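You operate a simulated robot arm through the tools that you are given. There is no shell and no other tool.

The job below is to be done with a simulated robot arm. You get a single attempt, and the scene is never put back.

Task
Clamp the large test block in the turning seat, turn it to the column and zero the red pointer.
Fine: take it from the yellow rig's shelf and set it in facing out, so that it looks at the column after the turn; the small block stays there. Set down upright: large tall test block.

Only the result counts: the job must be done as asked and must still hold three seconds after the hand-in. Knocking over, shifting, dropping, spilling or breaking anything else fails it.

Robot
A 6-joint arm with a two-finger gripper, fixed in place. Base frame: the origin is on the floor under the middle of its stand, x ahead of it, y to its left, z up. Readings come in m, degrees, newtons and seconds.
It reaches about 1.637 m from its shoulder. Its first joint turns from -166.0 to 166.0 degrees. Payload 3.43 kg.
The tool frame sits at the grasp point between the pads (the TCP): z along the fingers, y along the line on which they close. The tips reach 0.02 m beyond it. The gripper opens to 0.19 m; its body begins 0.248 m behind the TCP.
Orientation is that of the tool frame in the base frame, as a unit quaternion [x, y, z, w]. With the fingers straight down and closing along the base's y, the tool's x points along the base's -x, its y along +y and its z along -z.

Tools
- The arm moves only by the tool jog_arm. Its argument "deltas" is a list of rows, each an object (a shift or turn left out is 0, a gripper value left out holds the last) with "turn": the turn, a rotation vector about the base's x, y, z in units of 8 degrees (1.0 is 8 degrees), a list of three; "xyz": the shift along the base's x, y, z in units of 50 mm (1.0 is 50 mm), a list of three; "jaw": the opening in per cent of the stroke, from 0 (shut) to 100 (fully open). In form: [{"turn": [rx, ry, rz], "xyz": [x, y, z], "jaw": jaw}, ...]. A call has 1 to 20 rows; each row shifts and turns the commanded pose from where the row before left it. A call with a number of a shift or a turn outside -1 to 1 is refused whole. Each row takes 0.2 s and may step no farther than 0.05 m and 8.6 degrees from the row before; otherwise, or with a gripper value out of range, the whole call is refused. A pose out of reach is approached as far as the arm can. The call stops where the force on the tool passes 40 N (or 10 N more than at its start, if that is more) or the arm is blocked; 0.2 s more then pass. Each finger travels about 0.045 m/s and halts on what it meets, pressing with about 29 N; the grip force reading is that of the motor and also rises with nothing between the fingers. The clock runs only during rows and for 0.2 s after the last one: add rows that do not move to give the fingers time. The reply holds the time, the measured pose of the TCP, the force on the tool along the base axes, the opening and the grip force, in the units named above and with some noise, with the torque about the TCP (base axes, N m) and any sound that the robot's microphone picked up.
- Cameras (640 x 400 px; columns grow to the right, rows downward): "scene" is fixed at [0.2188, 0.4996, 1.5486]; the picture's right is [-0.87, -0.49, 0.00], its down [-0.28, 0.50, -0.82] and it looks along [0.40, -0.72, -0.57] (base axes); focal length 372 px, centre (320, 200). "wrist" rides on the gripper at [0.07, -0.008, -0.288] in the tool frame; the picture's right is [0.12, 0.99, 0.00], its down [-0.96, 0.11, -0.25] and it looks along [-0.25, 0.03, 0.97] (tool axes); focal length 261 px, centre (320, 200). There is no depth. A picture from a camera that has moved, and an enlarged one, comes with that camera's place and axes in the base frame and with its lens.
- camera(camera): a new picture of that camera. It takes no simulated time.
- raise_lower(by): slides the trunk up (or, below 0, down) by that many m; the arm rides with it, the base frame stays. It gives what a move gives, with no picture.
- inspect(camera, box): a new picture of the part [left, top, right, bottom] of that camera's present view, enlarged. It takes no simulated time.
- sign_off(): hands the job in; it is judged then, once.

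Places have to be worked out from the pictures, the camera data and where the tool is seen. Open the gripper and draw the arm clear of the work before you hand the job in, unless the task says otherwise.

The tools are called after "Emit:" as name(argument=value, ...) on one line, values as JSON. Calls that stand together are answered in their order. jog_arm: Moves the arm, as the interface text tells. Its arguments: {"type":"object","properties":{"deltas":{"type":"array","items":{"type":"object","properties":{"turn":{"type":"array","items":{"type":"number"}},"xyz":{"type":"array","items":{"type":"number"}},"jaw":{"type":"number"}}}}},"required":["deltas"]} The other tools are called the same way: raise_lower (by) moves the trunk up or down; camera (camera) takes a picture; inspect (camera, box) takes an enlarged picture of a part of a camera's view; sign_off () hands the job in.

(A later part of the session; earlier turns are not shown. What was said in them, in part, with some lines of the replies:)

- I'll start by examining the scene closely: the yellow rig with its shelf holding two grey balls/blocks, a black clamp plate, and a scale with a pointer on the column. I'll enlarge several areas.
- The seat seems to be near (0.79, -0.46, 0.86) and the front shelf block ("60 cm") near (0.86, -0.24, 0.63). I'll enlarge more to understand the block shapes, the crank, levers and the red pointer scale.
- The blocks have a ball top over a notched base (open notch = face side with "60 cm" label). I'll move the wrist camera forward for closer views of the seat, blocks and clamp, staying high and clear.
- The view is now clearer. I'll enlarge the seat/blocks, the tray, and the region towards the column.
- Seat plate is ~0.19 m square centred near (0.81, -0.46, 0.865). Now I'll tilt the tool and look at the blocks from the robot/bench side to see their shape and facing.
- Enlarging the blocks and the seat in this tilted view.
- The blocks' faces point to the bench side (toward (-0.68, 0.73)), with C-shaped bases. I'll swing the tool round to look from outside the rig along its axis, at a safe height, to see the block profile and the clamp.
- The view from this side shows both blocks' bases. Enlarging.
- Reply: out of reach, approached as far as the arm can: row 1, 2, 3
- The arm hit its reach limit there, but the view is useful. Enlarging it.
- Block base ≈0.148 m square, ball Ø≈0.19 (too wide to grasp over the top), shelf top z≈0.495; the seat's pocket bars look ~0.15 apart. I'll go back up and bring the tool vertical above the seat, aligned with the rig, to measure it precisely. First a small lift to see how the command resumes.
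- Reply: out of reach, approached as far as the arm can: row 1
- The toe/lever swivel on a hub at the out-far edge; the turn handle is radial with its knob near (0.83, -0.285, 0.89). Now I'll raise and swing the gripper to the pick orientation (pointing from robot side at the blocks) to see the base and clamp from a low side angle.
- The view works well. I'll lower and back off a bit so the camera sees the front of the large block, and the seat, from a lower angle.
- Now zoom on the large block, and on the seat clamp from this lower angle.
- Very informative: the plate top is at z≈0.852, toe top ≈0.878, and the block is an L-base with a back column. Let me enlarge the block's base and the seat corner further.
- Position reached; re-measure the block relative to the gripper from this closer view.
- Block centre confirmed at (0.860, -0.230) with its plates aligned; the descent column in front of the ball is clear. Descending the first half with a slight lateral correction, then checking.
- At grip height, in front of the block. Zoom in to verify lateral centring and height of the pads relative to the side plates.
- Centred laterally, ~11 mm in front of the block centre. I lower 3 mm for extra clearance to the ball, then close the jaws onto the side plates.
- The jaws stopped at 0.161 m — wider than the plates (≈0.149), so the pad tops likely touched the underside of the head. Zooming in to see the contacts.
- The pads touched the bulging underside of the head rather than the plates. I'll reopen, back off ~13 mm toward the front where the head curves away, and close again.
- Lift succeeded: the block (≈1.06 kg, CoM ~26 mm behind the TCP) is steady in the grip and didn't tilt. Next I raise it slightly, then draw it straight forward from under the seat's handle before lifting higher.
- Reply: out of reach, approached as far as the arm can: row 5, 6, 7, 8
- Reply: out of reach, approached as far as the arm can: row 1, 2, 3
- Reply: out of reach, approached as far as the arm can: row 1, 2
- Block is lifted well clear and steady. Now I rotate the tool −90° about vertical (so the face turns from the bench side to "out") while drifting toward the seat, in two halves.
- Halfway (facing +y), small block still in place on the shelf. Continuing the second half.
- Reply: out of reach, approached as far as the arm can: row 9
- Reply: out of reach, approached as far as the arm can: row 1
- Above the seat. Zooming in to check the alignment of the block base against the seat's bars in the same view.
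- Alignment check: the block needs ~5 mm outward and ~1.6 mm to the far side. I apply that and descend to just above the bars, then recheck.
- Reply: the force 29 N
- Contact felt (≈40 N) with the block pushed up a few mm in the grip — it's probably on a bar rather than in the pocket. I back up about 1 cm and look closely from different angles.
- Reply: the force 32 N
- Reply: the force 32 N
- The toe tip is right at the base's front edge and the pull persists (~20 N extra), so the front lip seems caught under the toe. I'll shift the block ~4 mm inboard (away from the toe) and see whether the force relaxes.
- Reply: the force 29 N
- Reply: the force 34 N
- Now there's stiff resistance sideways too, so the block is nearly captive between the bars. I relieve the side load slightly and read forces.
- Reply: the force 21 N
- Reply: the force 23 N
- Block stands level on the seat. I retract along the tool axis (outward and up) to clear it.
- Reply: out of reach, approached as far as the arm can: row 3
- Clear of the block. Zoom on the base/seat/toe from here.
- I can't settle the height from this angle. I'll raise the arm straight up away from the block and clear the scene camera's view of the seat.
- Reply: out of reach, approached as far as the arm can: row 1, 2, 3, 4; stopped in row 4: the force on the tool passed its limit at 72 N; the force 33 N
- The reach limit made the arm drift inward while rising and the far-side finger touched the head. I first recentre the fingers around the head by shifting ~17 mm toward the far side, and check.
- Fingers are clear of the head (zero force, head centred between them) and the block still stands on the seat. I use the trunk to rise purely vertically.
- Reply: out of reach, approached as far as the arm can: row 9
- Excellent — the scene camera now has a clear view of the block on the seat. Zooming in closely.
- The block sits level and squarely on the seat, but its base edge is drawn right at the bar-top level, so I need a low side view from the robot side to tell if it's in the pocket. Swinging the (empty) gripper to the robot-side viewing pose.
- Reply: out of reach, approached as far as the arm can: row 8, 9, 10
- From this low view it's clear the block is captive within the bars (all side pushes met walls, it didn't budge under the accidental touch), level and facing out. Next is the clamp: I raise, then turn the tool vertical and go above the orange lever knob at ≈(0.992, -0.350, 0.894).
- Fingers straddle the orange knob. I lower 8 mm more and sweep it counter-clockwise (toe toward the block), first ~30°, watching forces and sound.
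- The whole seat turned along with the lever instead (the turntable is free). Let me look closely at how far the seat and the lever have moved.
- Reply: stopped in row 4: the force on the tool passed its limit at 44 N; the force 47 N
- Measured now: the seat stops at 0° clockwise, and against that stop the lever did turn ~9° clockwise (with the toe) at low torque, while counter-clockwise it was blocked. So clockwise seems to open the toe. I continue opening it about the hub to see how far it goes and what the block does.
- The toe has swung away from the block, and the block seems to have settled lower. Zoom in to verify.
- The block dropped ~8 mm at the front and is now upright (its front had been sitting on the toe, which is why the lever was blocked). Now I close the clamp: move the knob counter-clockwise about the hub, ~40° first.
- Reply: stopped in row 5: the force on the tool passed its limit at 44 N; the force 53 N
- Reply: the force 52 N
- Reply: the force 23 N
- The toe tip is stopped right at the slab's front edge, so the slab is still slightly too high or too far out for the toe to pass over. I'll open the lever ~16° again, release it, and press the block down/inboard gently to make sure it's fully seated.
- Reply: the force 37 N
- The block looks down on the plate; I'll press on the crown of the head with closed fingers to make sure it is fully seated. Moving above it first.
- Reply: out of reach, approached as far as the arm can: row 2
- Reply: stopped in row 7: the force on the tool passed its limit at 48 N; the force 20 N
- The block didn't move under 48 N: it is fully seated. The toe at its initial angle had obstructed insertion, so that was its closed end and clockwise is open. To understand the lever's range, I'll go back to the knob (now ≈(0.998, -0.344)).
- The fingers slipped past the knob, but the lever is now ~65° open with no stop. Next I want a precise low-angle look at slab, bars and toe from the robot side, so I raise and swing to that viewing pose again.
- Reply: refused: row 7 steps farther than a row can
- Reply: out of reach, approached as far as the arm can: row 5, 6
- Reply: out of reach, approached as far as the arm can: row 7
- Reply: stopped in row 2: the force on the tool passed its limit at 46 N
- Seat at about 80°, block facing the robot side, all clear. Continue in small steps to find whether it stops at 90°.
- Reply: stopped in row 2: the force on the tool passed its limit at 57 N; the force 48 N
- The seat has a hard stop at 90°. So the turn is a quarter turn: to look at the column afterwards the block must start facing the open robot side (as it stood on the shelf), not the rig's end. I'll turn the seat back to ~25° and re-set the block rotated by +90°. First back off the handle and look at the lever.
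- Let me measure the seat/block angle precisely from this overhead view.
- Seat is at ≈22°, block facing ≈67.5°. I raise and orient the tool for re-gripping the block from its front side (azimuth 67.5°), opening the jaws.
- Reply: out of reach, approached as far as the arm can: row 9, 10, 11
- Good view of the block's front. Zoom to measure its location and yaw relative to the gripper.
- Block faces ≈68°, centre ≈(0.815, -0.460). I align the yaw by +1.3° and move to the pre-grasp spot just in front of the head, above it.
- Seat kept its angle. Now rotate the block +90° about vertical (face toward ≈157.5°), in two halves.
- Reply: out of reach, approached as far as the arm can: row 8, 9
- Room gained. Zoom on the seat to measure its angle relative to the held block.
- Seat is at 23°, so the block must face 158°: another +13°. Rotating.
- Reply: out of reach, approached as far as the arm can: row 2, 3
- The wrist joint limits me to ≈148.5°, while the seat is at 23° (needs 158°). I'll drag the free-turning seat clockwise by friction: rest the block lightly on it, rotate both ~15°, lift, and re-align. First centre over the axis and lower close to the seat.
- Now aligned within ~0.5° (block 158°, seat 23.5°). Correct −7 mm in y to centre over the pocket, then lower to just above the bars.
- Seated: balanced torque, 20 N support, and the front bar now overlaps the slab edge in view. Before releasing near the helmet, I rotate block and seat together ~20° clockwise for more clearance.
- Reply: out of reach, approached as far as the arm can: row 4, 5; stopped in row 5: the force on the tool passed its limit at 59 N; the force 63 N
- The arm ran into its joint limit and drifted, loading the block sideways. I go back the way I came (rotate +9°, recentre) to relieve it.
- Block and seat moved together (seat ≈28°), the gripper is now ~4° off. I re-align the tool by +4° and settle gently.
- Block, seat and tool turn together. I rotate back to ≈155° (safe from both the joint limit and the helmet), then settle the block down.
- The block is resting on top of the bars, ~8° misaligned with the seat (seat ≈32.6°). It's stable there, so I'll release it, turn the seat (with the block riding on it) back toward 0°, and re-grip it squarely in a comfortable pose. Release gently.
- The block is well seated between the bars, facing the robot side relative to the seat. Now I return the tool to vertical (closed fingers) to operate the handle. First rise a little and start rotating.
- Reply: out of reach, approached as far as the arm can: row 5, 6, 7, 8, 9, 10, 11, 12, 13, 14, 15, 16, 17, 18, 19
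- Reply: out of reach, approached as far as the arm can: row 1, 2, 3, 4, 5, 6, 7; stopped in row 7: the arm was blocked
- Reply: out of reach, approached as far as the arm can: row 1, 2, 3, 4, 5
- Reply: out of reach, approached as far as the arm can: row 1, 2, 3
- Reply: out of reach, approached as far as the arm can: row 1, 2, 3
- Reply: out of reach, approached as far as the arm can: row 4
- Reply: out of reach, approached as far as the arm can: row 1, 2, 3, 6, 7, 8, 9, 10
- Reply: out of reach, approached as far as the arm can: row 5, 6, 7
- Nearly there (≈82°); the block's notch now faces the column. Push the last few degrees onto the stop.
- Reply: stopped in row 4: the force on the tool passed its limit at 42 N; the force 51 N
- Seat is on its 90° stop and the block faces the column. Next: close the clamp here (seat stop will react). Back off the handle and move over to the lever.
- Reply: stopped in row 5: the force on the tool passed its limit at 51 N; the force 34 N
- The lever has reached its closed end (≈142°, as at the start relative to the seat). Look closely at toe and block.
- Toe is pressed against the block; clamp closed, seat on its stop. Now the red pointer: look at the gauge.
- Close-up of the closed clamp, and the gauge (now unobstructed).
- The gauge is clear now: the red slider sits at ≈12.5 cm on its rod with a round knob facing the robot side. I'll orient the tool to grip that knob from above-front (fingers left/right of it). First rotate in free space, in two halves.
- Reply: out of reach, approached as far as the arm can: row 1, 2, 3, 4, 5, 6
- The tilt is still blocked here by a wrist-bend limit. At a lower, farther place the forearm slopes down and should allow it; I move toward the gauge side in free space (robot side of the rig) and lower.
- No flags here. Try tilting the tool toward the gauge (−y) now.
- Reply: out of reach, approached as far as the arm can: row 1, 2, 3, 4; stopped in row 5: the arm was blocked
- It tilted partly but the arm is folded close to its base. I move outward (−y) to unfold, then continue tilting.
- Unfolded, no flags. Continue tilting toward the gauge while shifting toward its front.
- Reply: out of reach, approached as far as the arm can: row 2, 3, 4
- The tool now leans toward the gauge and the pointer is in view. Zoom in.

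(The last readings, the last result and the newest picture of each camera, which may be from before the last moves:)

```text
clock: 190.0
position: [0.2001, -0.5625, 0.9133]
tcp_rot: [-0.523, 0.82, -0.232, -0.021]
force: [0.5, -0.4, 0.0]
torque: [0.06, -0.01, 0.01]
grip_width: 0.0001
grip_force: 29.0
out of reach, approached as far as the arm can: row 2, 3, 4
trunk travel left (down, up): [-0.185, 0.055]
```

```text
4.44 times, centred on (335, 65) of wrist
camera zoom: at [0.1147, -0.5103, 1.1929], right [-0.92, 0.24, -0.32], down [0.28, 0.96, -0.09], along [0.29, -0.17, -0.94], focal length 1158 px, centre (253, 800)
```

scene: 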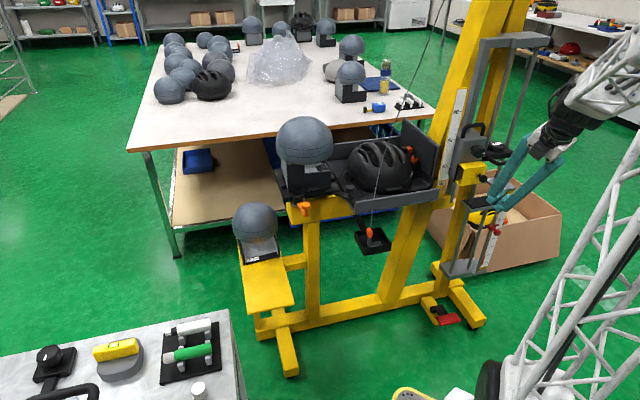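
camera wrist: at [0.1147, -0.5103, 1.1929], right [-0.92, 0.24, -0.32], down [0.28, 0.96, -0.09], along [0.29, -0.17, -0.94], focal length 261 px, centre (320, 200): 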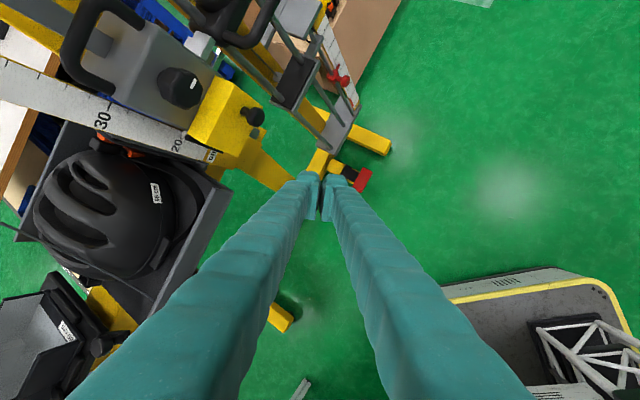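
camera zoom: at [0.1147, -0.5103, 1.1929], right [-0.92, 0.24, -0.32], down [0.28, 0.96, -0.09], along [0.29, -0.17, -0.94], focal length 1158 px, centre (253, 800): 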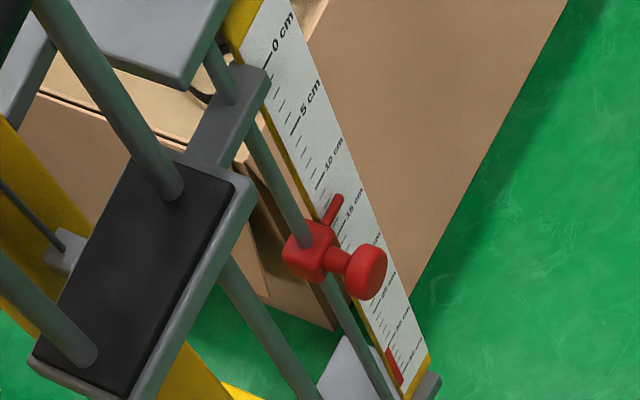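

I can see the slider, its pointer arm (≈12.5 cm) and the round knob at ≈(0.158, -0.883, 0.58). I shift further out in front of the gauge and yaw the tool so the fingers can close left/right of the knob.

Emit:
jog_arm(deltas=[{"xyz": [-0.5, -0.6, 0]}, {"xyz": [-0.5, -0.6, 0]}, {"xyz": [-0.6, -0.6, 0]}, {"xyz": [-0.4, -0.4, 0]}, {"turn": [-0.236, 0.265, 0.85]}, {"turn": [-0.236, 0.265, 0.85]}, {"turn": [-0.236, 0.265, 0.85]}, {}])

Emit:
camera(camera="wrist")

Emit:
camera(camera="scene")

```text
clock: 191.8
position: [0.1005, -0.6726, 0.9192]
tcp_rot: [-0.667, 0.701, -0.241, -0.066]
force: [-0.1, 0.0, -0.3]
torque: [0.01, 0.02, 0.0]
grip_width: 0.0001
grip_force: 29.1
trunk travel left (down, up): [-0.185, 0.055]
```

```text
taken
camera wrist: at [0.0344, -0.614, 1.2036], right [-0.97, -0.12, -0.2], down [-0.07, 0.97, -0.21], along [0.22, -0.19, -0.96], focal length 261 px, centre (320, 200)
```

wrist: 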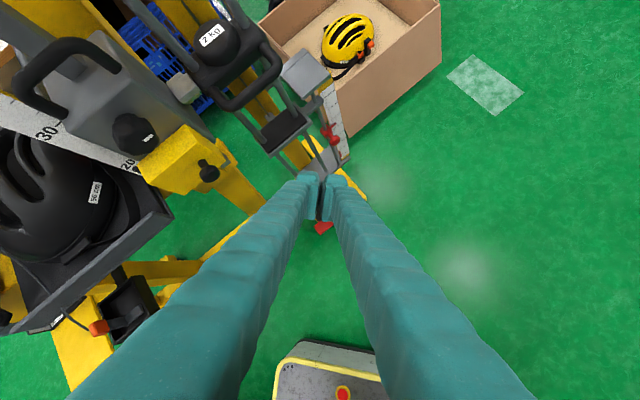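

```text
taken
```

scene: 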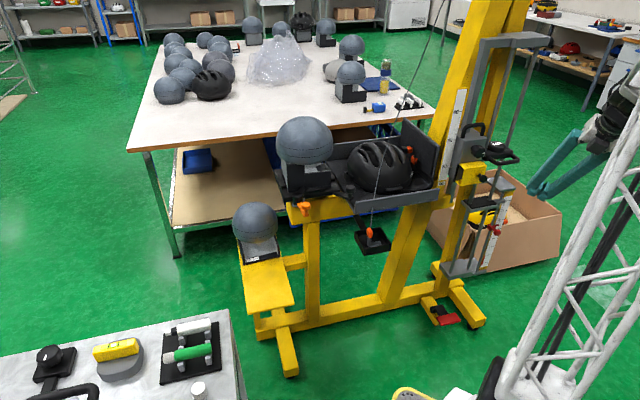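

No flags — rotation works here. Complete the remaining rotation and open the jaws partly.

Emit:
jog_arm(deltas=[{"turn": [-0.236, 0.265, 0.85], "jaw": 45}, {"turn": [-0.236, 0.265, 0.85]}, {"turn": [-0.236, 0.265, 0.85]}, {"turn": [-0.236, 0.265, 0.85]}, {"turn": [-0.236, 0.265, 0.85]}, {"turn": [-0.236, 0.265, 0.85]}, {}])

Emit:
camera(camera="wrist")

Emit:
inspect(camera="wrist", box=[230, 20, 410, 170])

```text
clock: 193.4
position: [0.0995, -0.6717, 0.9211]
tcp_rot: [0.882, -0.387, 0.242, 0.118]
force: [0.0, 0.2, 0.2]
torque: [0.01, 0.0, -0.01]
grip_width: 0.0852
grip_force: 0.0
trunk travel left (down, up): [-0.185, 0.055]
```

```text
taken
camera wrist: at [0.0506, -0.5979, 1.2026], right [-0.66, -0.74, 0.08], down [-0.73, 0.62, -0.28], along [0.16, -0.25, -0.96], focal length 261 px, centre (320, 200)
```

wrist: 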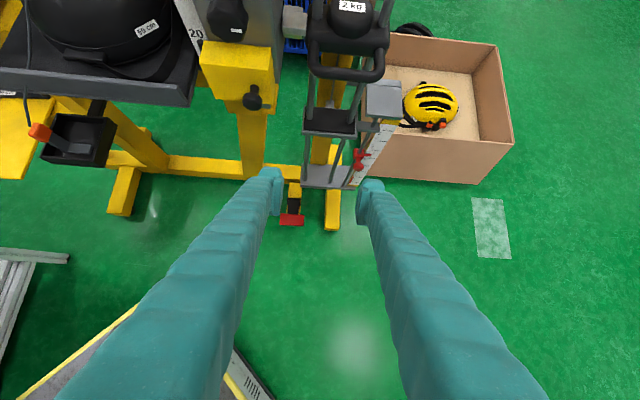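

```text
2.67 times, centred on (320, 95) of wrist
camera zoom: at [0.0506, -0.5979, 1.2026], right [-0.66, -0.74, 0.08], down [-0.73, 0.62, -0.28], along [0.16, -0.25, -0.96], focal length 695 px, centre (320, 480)
```

zoom: 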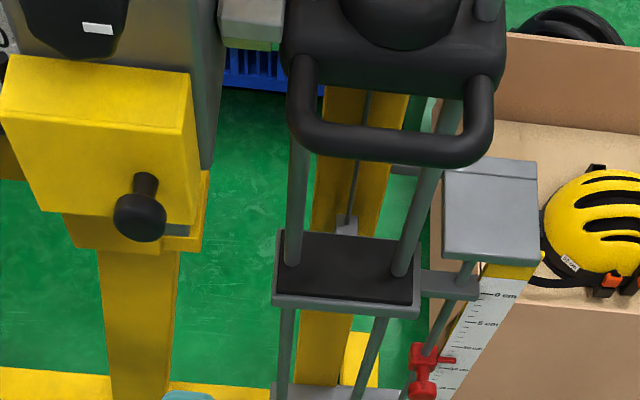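

Now I'm squarely in front of the gauge. I approach the knob along the tool axis to a pre-grasp point ~8 cm away, with a 4.5 cm jaw opening (rods and scale are close by).

Emit:
jog_arm(deltas=[{"xyz": [0.05, -0.43, -0.68], "jaw": 24}, {"xyz": [0.05, -0.43, -0.68]}, {"xyz": [0.05, -0.43, -0.68]}, {"xyz": [0.05, -0.43, -0.68]}, {"xyz": [0.05, -0.43, -0.68]}, {"xyz": [0.05, -0.43, -0.68]}, {"xyz": [0.05, -0.43, -0.68]}, {"xyz": [0.05, -0.43, -0.6]}, {}])

Emit:
camera(camera="wrist")

Emit:
inspect(camera="wrist", box=[230, 100, 410, 250])

Emit:
camera(camera="scene")

```text
clock: 195.4
position: [0.1165, -0.8439, 0.6507]
tcp_rot: [0.882, -0.388, 0.242, 0.118]
force: [-0.4, 0.4, 0.1]
torque: [0.0, 0.01, 0.0]
grip_width: 0.0457
grip_force: 0.0
trunk travel left (down, up): [-0.185, 0.055]
```

```text
taken
camera wrist: at [0.0676, -0.7695, 0.9329], right [-0.67, -0.74, 0.08], down [-0.73, 0.62, -0.28], along [0.16, -0.25, -0.96], focal length 261 px, centre (320, 200)
```

wrist: 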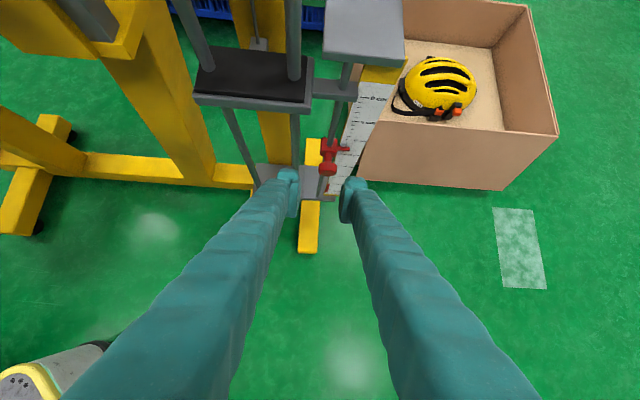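

```text
2.67 times, centred on (320, 175) of wrist
camera zoom: at [0.0676, -0.7695, 0.9329], right [-0.67, -0.74, 0.08], down [-0.73, 0.62, -0.28], along [0.16, -0.25, -0.96], focal length 695 px, centre (320, 267)
```

zoom: 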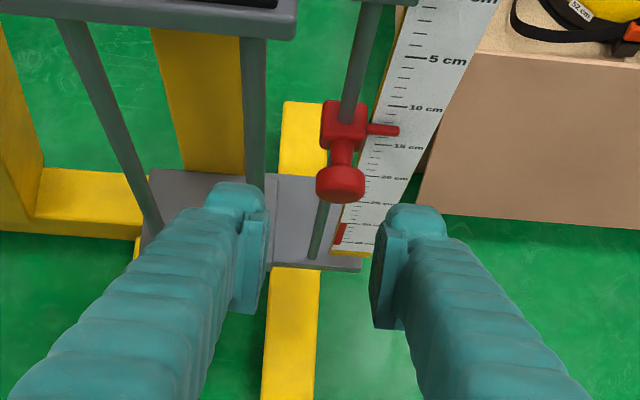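

```text
taken
```

scene: 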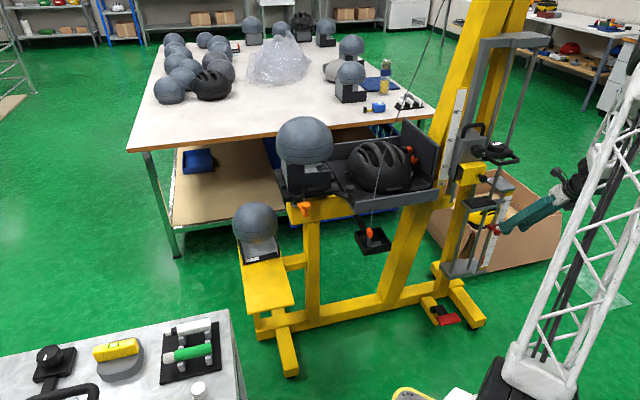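

Excellent view: the knob is slightly right of the finger centre, ~14 cm ahead. Move half way along the axis with the lateral correction.

Emit:
jog_arm(deltas=[{"xyz": [0.171, -0.381, -0.576]}, {"xyz": [0.171, -0.381, -0.576]}, {}])

Emit:
inspect(camera="wrist", box=[230, 100, 410, 250])

```text
clock: 196.2
position: [0.1359, -0.8828, 0.5915]
tcp_rot: [0.882, -0.387, 0.242, 0.118]
force: [-0.2, 0.2, 0.4]
torque: [-0.08, 0.0, -0.05]
grip_width: 0.0457
grip_force: 0.1
trunk travel left (down, up): [-0.185, 0.055]
```

```text
2.67 times, centred on (320, 175) of wrist
camera zoom: at [0.0856, -0.8067, 0.8739], right [-0.67, -0.74, 0.08], down [-0.73, 0.62, -0.28], along [0.16, -0.25, -0.96], focal length 695 px, centre (320, 267)
```

zoom: 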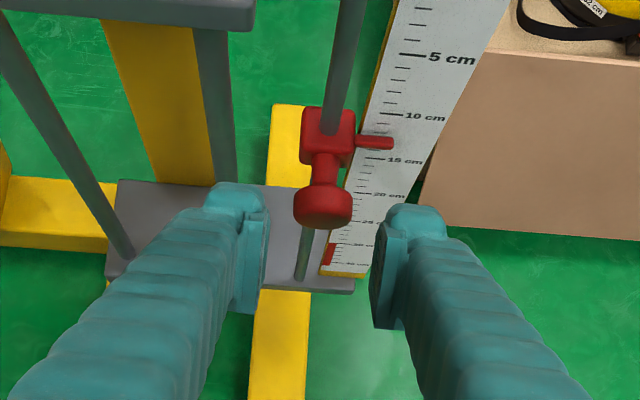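

Knob is laterally centred, ~7.6 cm ahead. Advance most of the way, staying slightly in front of the scale.

Emit:
jog_arm(deltas=[{"xyz": [0.13, -0.155, -0.42]}, {"xyz": [0.13, -0.155, -0.42]}, {}])

Emit:
inspect(camera="wrist", box=[230, 100, 410, 250])

Emit:
inspect(camera="scene", box=[460, 180, 560, 260])

```text
clock: 197.0
position: [0.1478, -0.8974, 0.5506]
tcp_rot: [0.882, -0.387, 0.243, 0.117]
force: [0.6, -0.7, 0.2]
torque: [-0.01, -0.03, 0.01]
grip_width: 0.0458
grip_force: 0.0
trunk travel left (down, up): [-0.185, 0.055]
```

```text
2.67 times, centred on (320, 175) of wrist
camera zoom: at [0.0988, -0.8241, 0.8329], right [-0.67, -0.74, 0.08], down [-0.73, 0.62, -0.28], along [0.16, -0.25, -0.96], focal length 695 px, centre (320, 267)
```

zoom: 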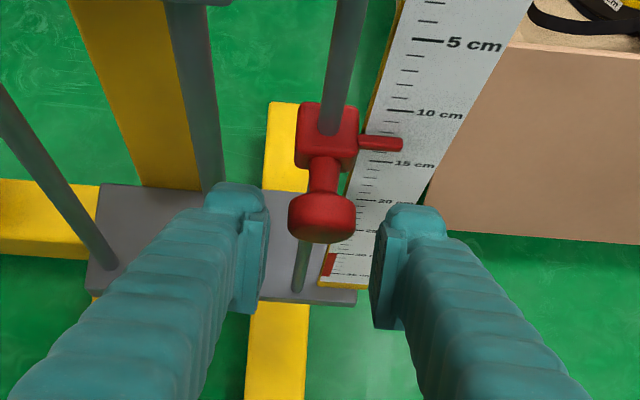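

```text
5.00 times, centred on (510, 220) of scene
camera zoom: at [0.2188, 0.4996, 1.5486], right [-0.87, -0.49, 0.0], down [-0.28, 0.5, -0.82], along [0.4, -0.72, -0.57], focal length 1858 px, centre (-630, 100)
```

zoom: 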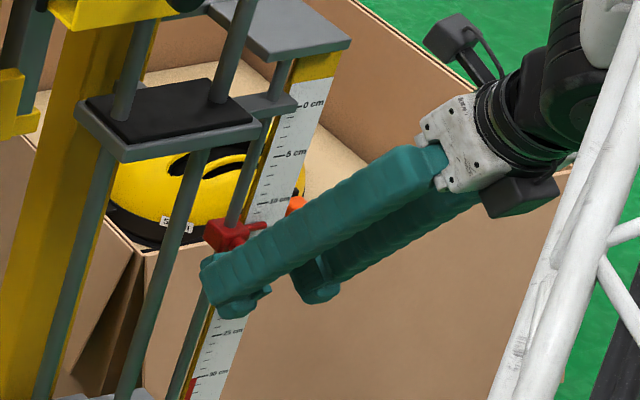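

Very close. Advance 2 cm more along the axis and close gently on the knob.

Emit:
jog_arm(deltas=[{"xyz": [0.067, -0.079, -0.171]}, {"xyz": [0.067, -0.079, -0.171]}, {}, {"jaw": 18}, {"jaw": 12}, {"jaw": 8}, {}, {}])

Emit:
inspect(camera="wrist", box=[230, 100, 410, 250])

Emit:
inspect(camera="scene", box=[460, 180, 560, 260])

```text
clock: 198.8
position: [0.1559, -0.9057, 0.5339]
tcp_rot: [0.882, -0.388, 0.242, 0.117]
force: [1.5, -4.9, -1.1]
torque: [0.05, 0.0, -0.13]
grip_width: 0.0252
grip_force: 44.7
trunk travel left (down, up): [-0.185, 0.055]
```

```text
2.67 times, centred on (320, 175) of wrist
camera zoom: at [0.1067, -0.8312, 0.8162], right [-0.67, -0.74, 0.08], down [-0.73, 0.62, -0.28], along [0.16, -0.25, -0.96], focal length 695 px, centre (320, 267)
```

zoom: 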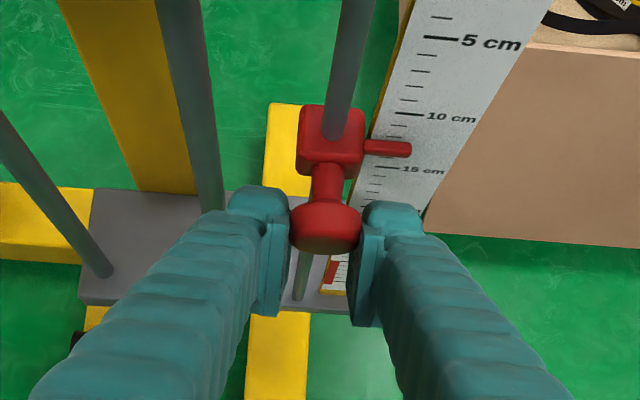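

```text
5.00 times, centred on (510, 220) of scene
camera zoom: at [0.2188, 0.4996, 1.5486], right [-0.87, -0.49, 0.0], down [-0.28, 0.5, -0.82], along [0.4, -0.72, -0.57], focal length 1858 px, centre (-630, 100)
```

zoom: 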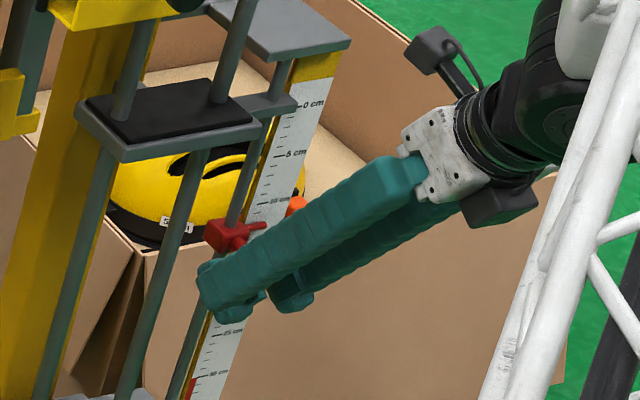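

Knob gripped (0.025 m). Before lifting, I flatten the tool pitch by ~14° for more clearance from the carriage plate above: loosen slightly, rotate, re-grip.

Emit:
jog_arm(deltas=[{"jaw": 21}, {"jaw": 21}, {"turn": [-0.57, -0.485, 0]}, {"turn": [-0.57, -0.485, 0]}, {"turn": [-0.2, -0.17, 0]}, {}, {"jaw": 12}, {"jaw": 8}, {}, {}])

Emit:
inspect(camera="wrist", box=[230, 80, 410, 250])

```text
clock: 201.0
position: [0.1573, -0.9058, 0.5347]
tcp_rot: [0.845, -0.371, 0.347, 0.169]
force: [-4.3, -5.8, -0.1]
torque: [0.01, -0.12, -0.06]
grip_width: 0.0256
grip_force: 45.3
trunk travel left (down, up): [-0.185, 0.055]
```

```text
2.35 times, centred on (320, 165) of wrist
camera zoom: at [0.0641, -0.781, 0.7862], right [-0.68, -0.72, 0.11], down [-0.67, 0.55, -0.51], along [0.3, -0.42, -0.86], focal length 613 px, centre (320, 282)
```

zoom: 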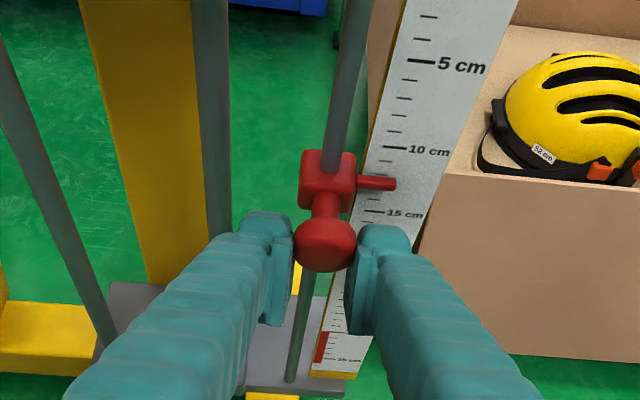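

Re-gripped. Lift the slider straight up, first 4 cm.

Emit:
jog_arm(deltas=[{"xyz": [0, 0, 0.25]}, {"xyz": [0, 0, 0.3]}, {"xyz": [0, 0, 0.3]}, {}])

Emit:
inspect(camera="wrist", box=[230, 80, 410, 250])

Emit:
inspect(camera="scene", box=[470, 170, 540, 240])

```text
clock: 202.0
position: [0.1573, -0.9062, 0.5759]
tcp_rot: [0.845, -0.371, 0.346, 0.168]
force: [-9.7, 11.0, 0.2]
torque: [-0.19, -0.19, 0.06]
grip_width: 0.0253
grip_force: 45.2
trunk travel left (down, up): [-0.185, 0.055]
```

```text
2.35 times, centred on (320, 165) of wrist
camera zoom: at [0.064, -0.7811, 0.8296], right [-0.68, -0.72, 0.11], down [-0.67, 0.55, -0.51], along [0.3, -0.42, -0.86], focal length 613 px, centre (320, 282)
```

zoom: 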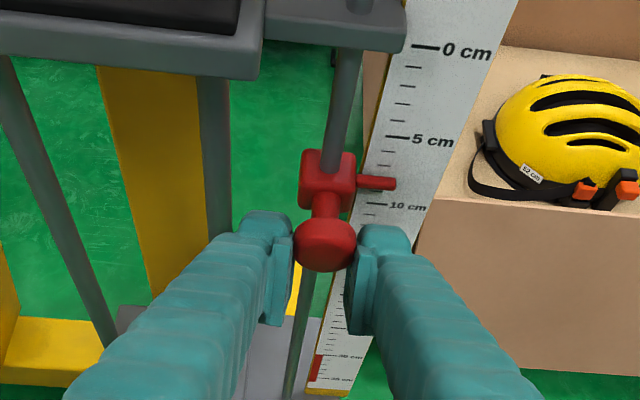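

```text
5.71 times, centred on (505, 205) of scene
camera zoom: at [0.2188, 0.4996, 1.5486], right [-0.87, -0.49, 0.0], down [-0.28, 0.5, -0.82], along [0.4, -0.72, -0.57], focal length 2123 px, centre (-737, 171)
```

zoom: 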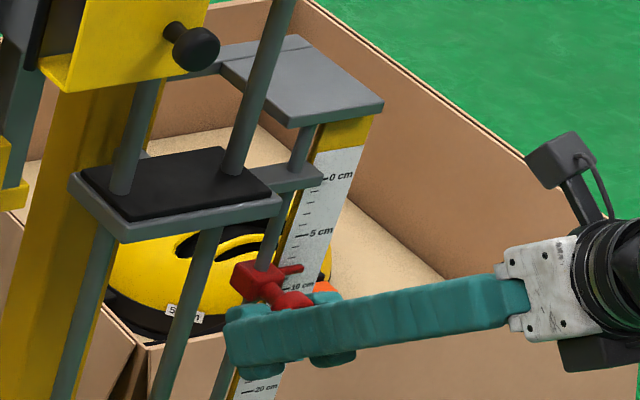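

Sliding nicely; now at ≈8.3 cm. Raise another 7 cm and check.

Emit:
jog_arm(deltas=[{"xyz": [0, 0, 0.35]}, {"xyz": [0, 0, 0.35]}, {"xyz": [0, 0, 0.35]}, {"xyz": [0, 0, 0.35]}, {}])

Emit:
inspect(camera="wrist", box=[230, 80, 410, 250])

Emit:
inspect(camera="scene", box=[475, 175, 525, 225])

```text
clock: 203.0
position: [0.1576, -0.9058, 0.6409]
tcp_rot: [0.846, -0.372, 0.344, 0.167]
force: [-23.0, 9.9, -2.3]
torque: [-0.14, -0.66, 0.11]
grip_width: 0.0254
grip_force: 45.1
trunk travel left (down, up): [-0.185, 0.055]
stopped in row 4: the force on the tool passed its limit at 41 N (the readings are from after the stop); the commanded pose is now the measured one
```

```text
2.35 times, centred on (320, 165) of wrist
camera zoom: at [0.0646, -0.7818, 0.8932], right [-0.68, -0.72, 0.11], down [-0.67, 0.55, -0.5], along [0.3, -0.42, -0.86], focal length 613 px, centre (320, 282)
```

zoom: 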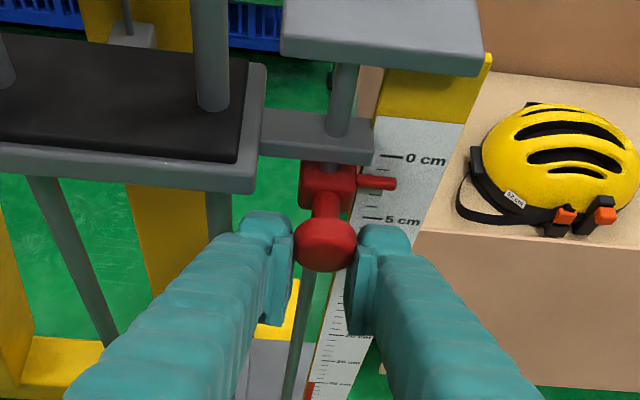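

```text
8.00 times, centred on (500, 200) of scene
camera zoom: at [0.2188, 0.4996, 1.5486], right [-0.87, -0.49, 0.0], down [-0.28, 0.5, -0.82], along [0.4, -0.72, -0.57], focal length 2972 px, centre (-1120, 200)
```

zoom: 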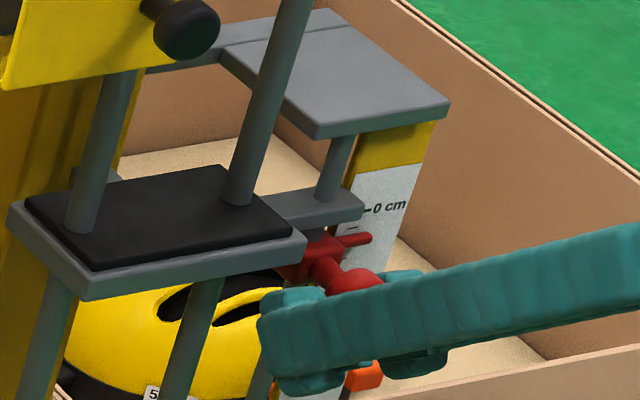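

Stopped by combined force at ≈1.7 cm, mostly sideways binding (−23 N in x). I relieve sideways by 2 mm and nudge up 4 mm to see whether it's really touching the carriage plate.

Emit:
jog_arm(deltas=[{"xyz": [-0.045, 0.02, 0]}, {"xyz": [0, 0, 0.08]}, {}])

Emit:
inspect(camera="wrist", box=[290, 120, 380, 200])

Emit:
inspect(camera="scene", box=[485, 185, 520, 220])

```text
clock: 203.8
position: [0.157, -0.9048, 0.647]
tcp_rot: [0.846, -0.37, 0.346, 0.167]
force: [-3.9, -12.7, -0.3]
torque: [0.21, -0.03, -0.11]
grip_width: 0.0256
grip_force: 45.0
trunk travel left (down, up): [-0.185, 0.055]
```

```text
5.00 times, centred on (335, 160) of wrist
camera zoom: at [0.0637, -0.7814, 0.8988], right [-0.68, -0.73, 0.11], down [-0.67, 0.55, -0.51], along [0.31, -0.42, -0.86], focal length 1303 px, centre (245, 400)
```

zoom: 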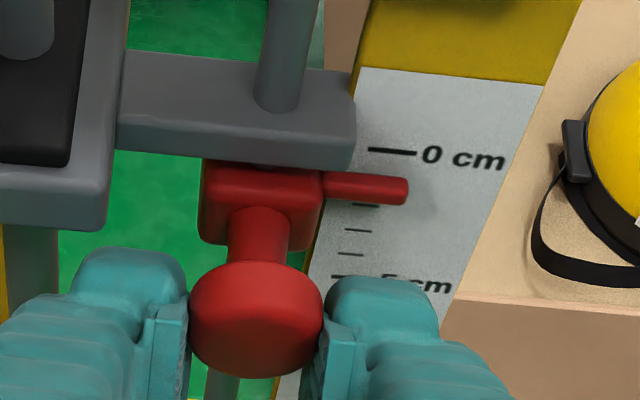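

```text
11.43 times, centred on (502, 202) of scene
camera zoom: at [0.2188, 0.4996, 1.5486], right [-0.87, -0.49, 0.0], down [-0.28, 0.5, -0.82], along [0.4, -0.72, -0.57], focal length 4246 px, centre (-1766, 171)
```

zoom: 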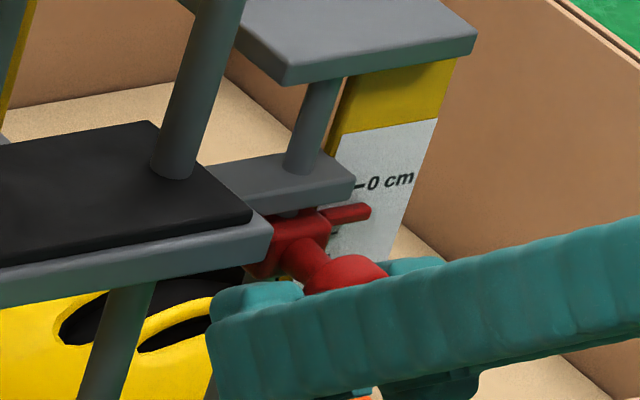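

Not touching yet (Fz≈0); the pointer is now ≈1.0 cm. Continue up in ~5 mm steps.

Emit:
jog_arm(deltas=[{"xyz": [-0.01, -0.02, 0.05]}, {"xyz": [0, 0, 0.05]}, {}])

Emit:
inspect(camera="wrist", box=[290, 120, 380, 200])

Emit:
inspect(camera="scene", box=[485, 185, 520, 220])

```text
clock: 204.6
position: [0.1561, -0.906, 0.6505]
tcp_rot: [0.846, -0.369, 0.347, 0.166]
force: [8.6, 6.4, -1.1]
torque: [0.06, 0.2, 0.18]
grip_width: 0.0254
grip_force: 45.0
trunk travel left (down, up): [-0.185, 0.055]
```

```text
5.00 times, centred on (335, 160) of wrist
camera zoom: at [0.0636, -0.7819, 0.9031], right [-0.68, -0.73, 0.11], down [-0.67, 0.55, -0.5], along [0.31, -0.42, -0.86], focal length 1303 px, centre (245, 400)
```

zoom: 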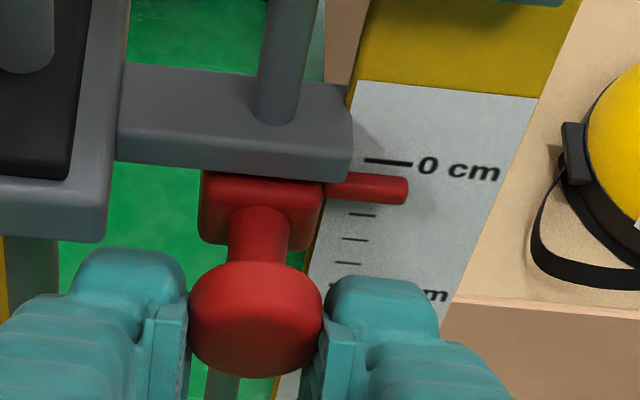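

```text
11.43 times, centred on (502, 202) of scene
camera zoom: at [0.2188, 0.4996, 1.5486], right [-0.87, -0.49, 0.0], down [-0.28, 0.5, -0.82], along [0.4, -0.72, -0.57], focal length 4246 px, centre (-1766, 171)
```

zoom: 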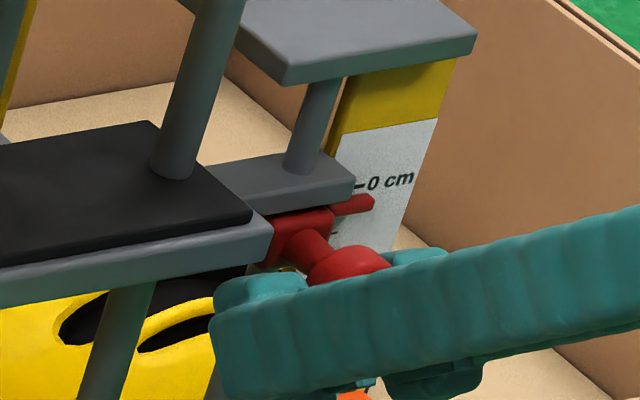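

Almost there (≈0.5 cm). Raise a few more mm, watching the vertical force for contact with the plate.

Emit:
jog_arm(deltas=[{"xyz": [0.01, 0.0, 0.06]}, {"xyz": [0, 0, 0.04]}, {}])

Emit:
inspect(camera="wrist", box=[290, 120, 380, 200])

Emit:
inspect(camera="scene", box=[485, 185, 520, 220])

```text
clock: 205.4
position: [0.1559, -0.9051, 0.6542]
tcp_rot: [0.845, -0.372, 0.345, 0.167]
force: [16.4, 13.8, -22.6]
torque: [-0.02, 0.42, 0.28]
grip_width: 0.0255
grip_force: 45.2
trunk travel left (down, up): [-0.185, 0.055]
```

```text
5.00 times, centred on (335, 160) of wrist
camera zoom: at [0.064, -0.7823, 0.9068], right [-0.68, -0.73, 0.11], down [-0.67, 0.55, -0.5], along [0.3, -0.41, -0.86], focal length 1303 px, centre (245, 400)
```

zoom: 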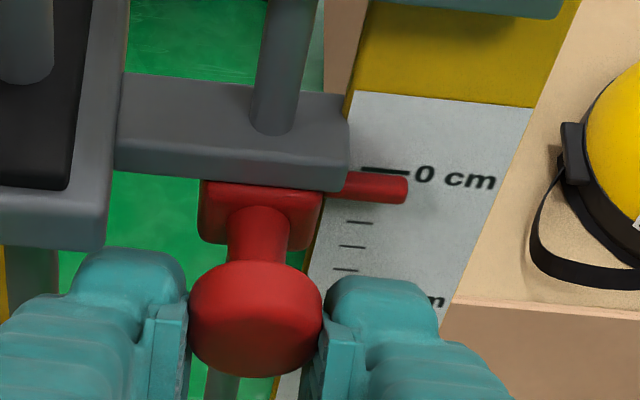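

```text
11.43 times, centred on (502, 202) of scene
camera zoom: at [0.2188, 0.4996, 1.5486], right [-0.87, -0.49, 0.0], down [-0.28, 0.5, -0.82], along [0.4, -0.72, -0.57], focal length 4246 px, centre (-1766, 171)
```

zoom: 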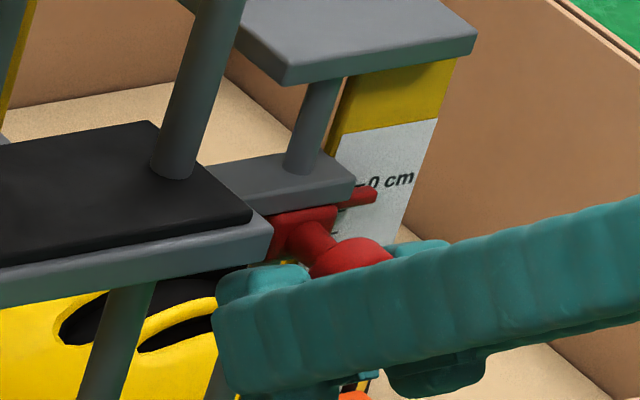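

Vertical contact now (−23 N): the slider is up against the plate, pointer ≈0.2 cm from zero by parallax-corrected reading. Relieve the sideways load and nudge up 1–2 mm more.

Emit:
jog_arm(deltas=[{"xyz": [0.03, 0.025, 0]}, {"xyz": [0, 0, 0.02]}, {}])

Emit:
inspect(camera="wrist", box=[290, 120, 380, 200])

Emit:
inspect(camera="scene", box=[485, 185, 520, 220])

```text
clock: 206.2
position: [0.1578, -0.9058, 0.6544]
tcp_rot: [0.845, -0.372, 0.345, 0.167]
force: [-2.7, 10.6, -37.9]
torque: [0.2, 0.34, 0.09]
grip_width: 0.0253
grip_force: 45.4
trunk travel left (down, up): [-0.185, 0.055]
```

```text
5.00 times, centred on (335, 160) of wrist
camera zoom: at [0.0645, -0.782, 0.907], right [-0.68, -0.72, 0.11], down [-0.67, 0.55, -0.5], along [0.3, -0.41, -0.86], focal length 1303 px, centre (245, 400)
```

zoom: 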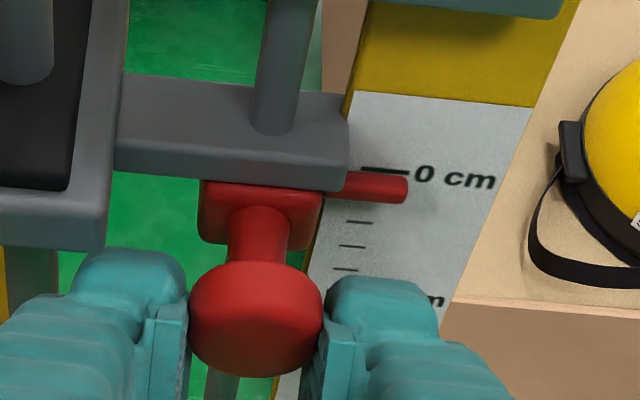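

```text
11.43 times, centred on (502, 202) of scene
camera zoom: at [0.2188, 0.4996, 1.5486], right [-0.87, -0.49, 0.0], down [-0.28, 0.5, -0.82], along [0.4, -0.72, -0.57], focal length 4246 px, centre (-1766, 171)
```

zoom: 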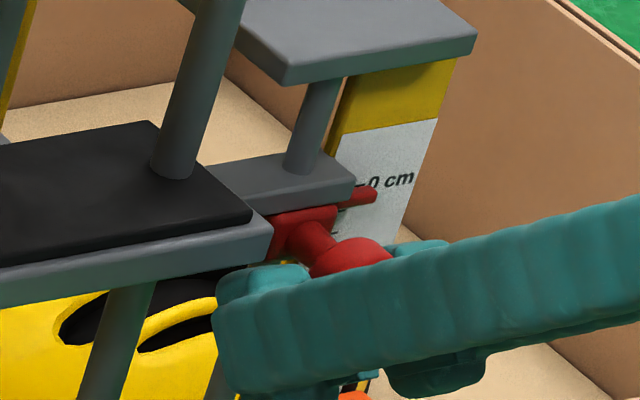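

It's firmly at its upper stop. I unload the upward push by ~3 mm of compliance and then open the jaws.

Emit:
jog_arm(deltas=[{"xyz": [0, 0, -0.05]}, {}])

```text
clock: 206.8
position: [0.1562, -0.9051, 0.6531]
tcp_rot: [0.845, -0.372, 0.345, 0.169]
force: [-25.9, 19.3, -24.4]
torque: [0.03, -0.06, -0.08]
grip_width: 0.0252
grip_force: 45.6
trunk travel left (down, up): [-0.185, 0.055]
```

Relieve a bit more (sideways and down), then open.

Emit:
jog_arm(deltas=[{"xyz": [-0.04, 0.03, -0.03]}, {}])

```text
clock: 207.4
position: [0.1574, -0.9048, 0.6545]
tcp_rot: [0.845, -0.371, 0.346, 0.168]
force: [-20.3, 0.3, -13.3]
torque: [0.22, -0.11, -0.2]
grip_width: 0.0254
grip_force: 45.0
trunk travel left (down, up): [-0.185, 0.055]
```

Emit:
jog_arm(deltas=[{"xyz": [-0.03, 0, -0.02]}, {}])

```text
clock: 208.0
position: [0.1563, -0.906, 0.6542]
tcp_rot: [0.846, -0.369, 0.347, 0.167]
force: [1.9, -22.5, -1.8]
torque: [0.2, -0.11, -0.13]
grip_width: 0.0254
grip_force: 45.1
trunk travel left (down, up): [-0.185, 0.055]
```

Vertical load is gone. Open the jaws now.

Emit:
jog_arm(deltas=[{"xyz": [0, -0.02, 0], "jaw": 16}, {"jaw": 22}, {"jaw": 26}, {}, {}])

Emit:
inspect(camera="wrist", box=[290, 120, 380, 200])

Emit:
inspect(camera="scene", box=[485, 185, 520, 220])

```text
clock: 209.2
position: [0.1556, -0.9053, 0.6521]
tcp_rot: [0.845, -0.37, 0.347, 0.168]
force: [-0.9, 1.0, -0.2]
torque: [-0.01, 0.02, 0.01]
grip_width: 0.0494
grip_force: 0.0
trunk travel left (down, up): [-0.185, 0.055]
```

```text
5.00 times, centred on (335, 160) of wrist
camera zoom: at [0.0623, -0.781, 0.9043], right [-0.68, -0.73, 0.11], down [-0.67, 0.55, -0.5], along [0.31, -0.42, -0.86], focal length 1303 px, centre (245, 400)
```

zoom: 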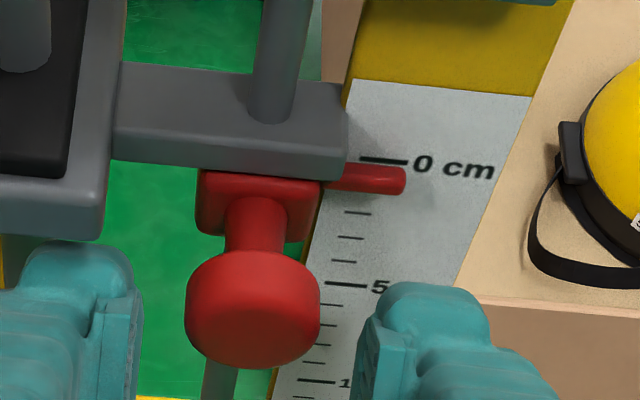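

```text
11.43 times, centred on (502, 202) of scene
camera zoom: at [0.2188, 0.4996, 1.5486], right [-0.87, -0.49, 0.0], down [-0.28, 0.5, -0.82], along [0.4, -0.72, -0.57], focal length 4246 px, centre (-1766, 171)
```

zoom: 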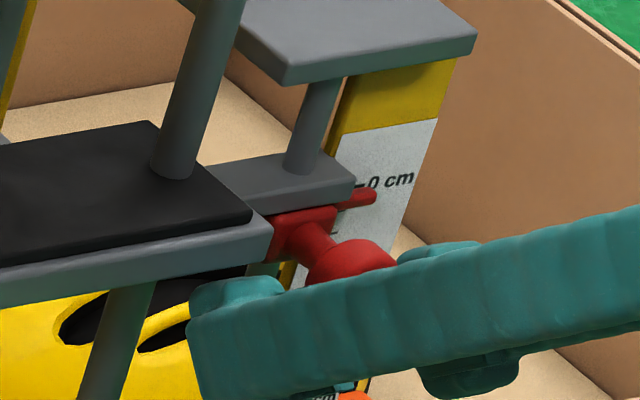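

The pointer stays at the zero mark after release. Retract along the tool axis.

Emit:
jog_arm(deltas=[{"xyz": [-0.23, 0.27, 0.35]}, {"xyz": [-0.4, 0.47, 0.6]}, {"xyz": [-0.4, 0.47, 0.6]}, {"xyz": [-0.4, 0.47, 0.6]}, {"xyz": [-0.2, 0.5, 0.6]}, {"xyz": [0, 0.5, 0.6]}, {}])

Emit:
camera(camera="scene")

Emit:
inspect(camera="scene", box=[485, 185, 520, 220])

Emit:
inspect(camera="scene", box=[230, 100, 400, 220])

```text
clock: 210.8
position: [0.071, -0.7715, 0.8187]
tcp_rot: [0.845, -0.37, 0.347, 0.167]
force: [0.6, -0.4, 0.7]
torque: [0.0, 0.01, 0.02]
grip_width: 0.0493
grip_force: 0.1
trunk travel left (down, up): [-0.185, 0.055]
```

```text
taken
```

scene: 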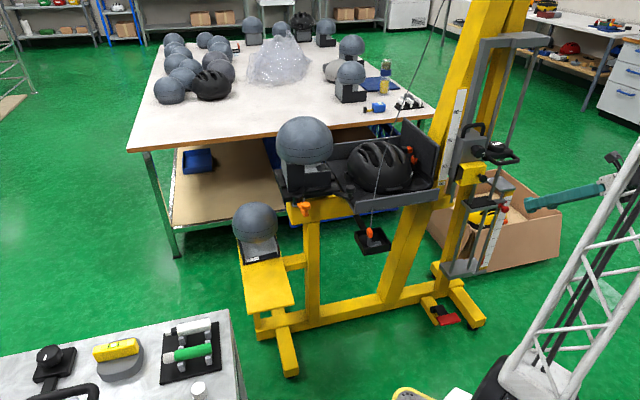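

```text
11.43 times, centred on (502, 202) of scene
camera zoom: at [0.2188, 0.4996, 1.5486], right [-0.87, -0.49, 0.0], down [-0.28, 0.5, -0.82], along [0.4, -0.72, -0.57], focal length 4246 px, centre (-1766, 171)
```

zoom: 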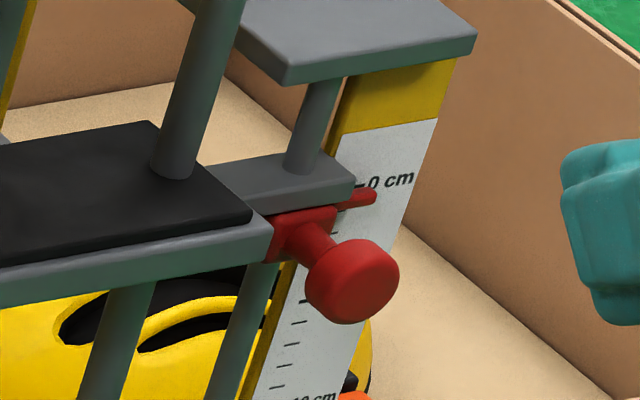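

```text
3.33 times, centred on (315, 160) of scene
camera zoom: at [0.2188, 0.4996, 1.5486], right [-0.87, -0.49, 0.0], down [-0.28, 0.5, -0.82], along [0.4, -0.72, -0.57], focal length 1239 px, centre (337, 333)
```

zoom: 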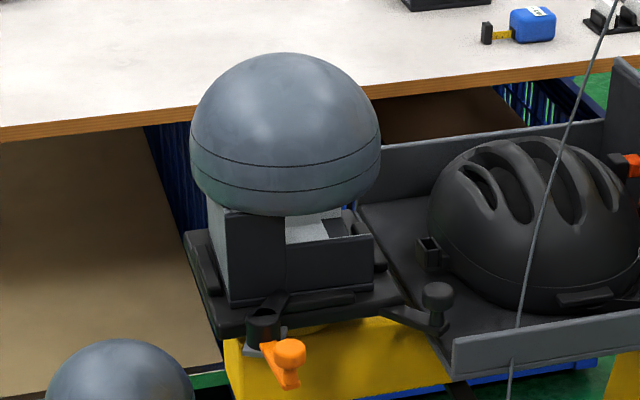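

Pointer is at zero, block clamped facing the column, small block and helmet undisturbed. Now draw the arm clear and open the gripper fully.

Emit:
jog_arm(deltas=[{"xyz": [-0.1, 0.2, 0.8]}, {"xyz": [-0.1, 0.3, 0.8]}, {"xyz": [-0.1, 0.3, 0.8]}, {"xyz": [-0.1, 0.2, 0.8]}, {"jaw": 100}, {"jaw": 100}, {"jaw": 100}, {"jaw": 100}, {}])

Emit:
camera(camera="scene")

Emit:
inspect(camera="scene", box=[270, 150, 370, 220])

Emit:
inspect(camera="scene", box=[280, 170, 330, 215])

```text
clock: 212.8
position: [0.0502, -0.7186, 0.9768]
tcp_rot: [0.845, -0.37, 0.347, 0.168]
force: [-0.5, -0.1, 0.0]
torque: [0.01, 0.01, 0.0]
grip_width: 0.1565
grip_force: 0.1
trunk travel left (down, up): [-0.185, 0.055]
```

```text
taken
```

scene: 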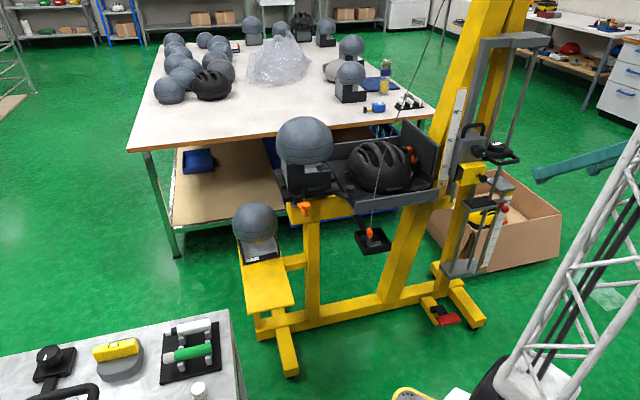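

```text
5.71 times, centred on (320, 185) of scene
camera zoom: at [0.2188, 0.4996, 1.5486], right [-0.87, -0.49, 0.0], down [-0.28, 0.5, -0.82], along [0.4, -0.72, -0.57], focal length 2123 px, centre (320, 286)
```

zoom: 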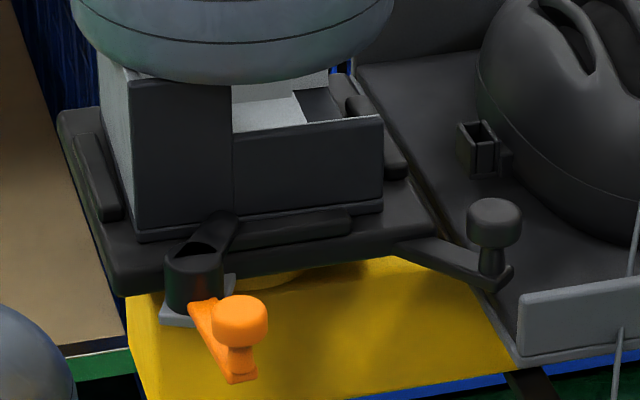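

```text
8.89 times, centred on (305, 192) of scene
camera zoom: at [0.2188, 0.4996, 1.5486], right [-0.87, -0.49, 0.0], down [-0.28, 0.5, -0.82], along [0.4, -0.72, -0.57], focal length 3303 px, centre (453, 267)
```

zoom: 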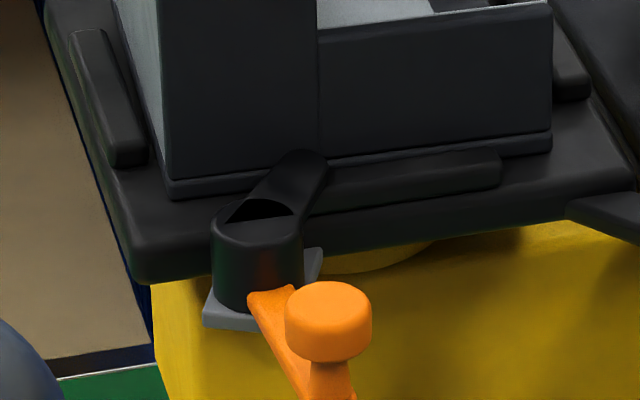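

Everything looks right. I raise the arm a little further away, wait a few seconds, and recheck pointer, lever and seat for drift.

Emit:
jog_arm(deltas=[{"xyz": [-0.1, 0.1, 0.7]}, {"xyz": [-0.1, 0.1, 0.7]}, {}, {}, {}, {}, {}, {}, {}, {}, {}, {}, {}, {}, {}, {}])

Emit:
camera(camera="scene")

Emit:
inspect(camera="scene", box=[475, 175, 525, 225])

Emit:
inspect(camera="scene", box=[230, 100, 400, 270])

```text
clock: 216.2
position: [0.0404, -0.7102, 1.0462]
tcp_rot: [0.845, -0.371, 0.346, 0.168]
force: [-0.5, 1.1, -0.2]
torque: [-0.03, 0.01, 0.01]
grip_width: 0.1899
grip_force: 0.1
trunk travel left (down, up): [-0.185, 0.055]
```

```text
taken
```

scene: 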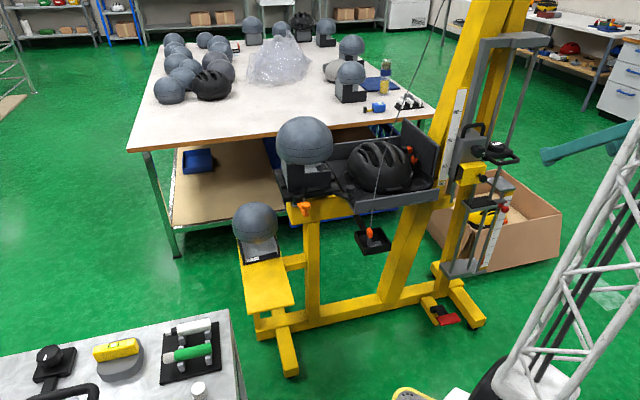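

```text
8.00 times, centred on (500, 200) of scene
camera zoom: at [0.2188, 0.4996, 1.5486], right [-0.87, -0.49, 0.0], down [-0.28, 0.5, -0.82], along [0.4, -0.72, -0.57], focal length 2972 px, centre (-1120, 200)
```

zoom: 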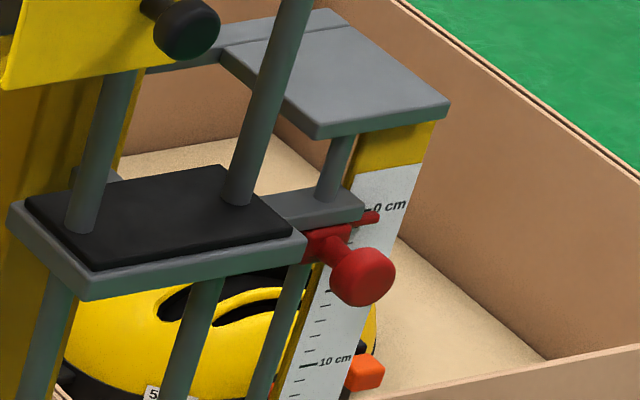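

```text
2.35 times, centred on (315, 185) of scene
camera zoom: at [0.2188, 0.4996, 1.5486], right [-0.87, -0.49, 0.0], down [-0.28, 0.5, -0.82], along [0.4, -0.72, -0.57], focal length 874 px, centre (332, 235)
```

zoom: 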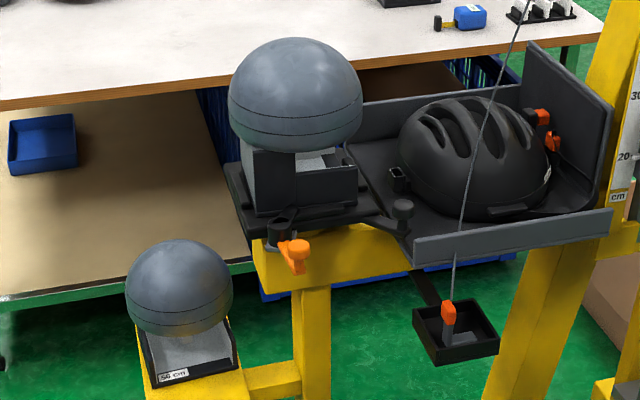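

Emit:
sign_off()

```text
The job is handed in.
```

The large block (60 cm) is clamped in the turning seat, turned to the column, and the red pointer is at the 0 mark. I have not seen the verdict on the hand-in.

- **Facing:** The seat only turns a quarter turn, counter-clockwise to a hard stop. I first set the block facing the end of the rig, then re-set it facing the robot side. After the turn it faces the column.
- **Clamp:** The orange lever is pushed to its stop, with the toe against the block's base. The lever ends at almost the same angle it started at. I took that angle as closed because there the toe obstructed the block going in and held it down against lifting. There was no marking or click to confirm it.
- **Pointer:** It is up against the carriage plate. I read about 2 mm off zero after correcting for the viewing angle.
- **Accidental contacts:** The gripper touched the large block's head once with about 70 N while rising. It also strained the block sideways once while I was placing it. Both times the block stayed upright on the seat. In the pictures the 56 cm block, the helmet and the cord look unmoved.

The gripper is open and the arm is drawn back in front of the gauge. I checked after about three seconds and nothing had drifted.
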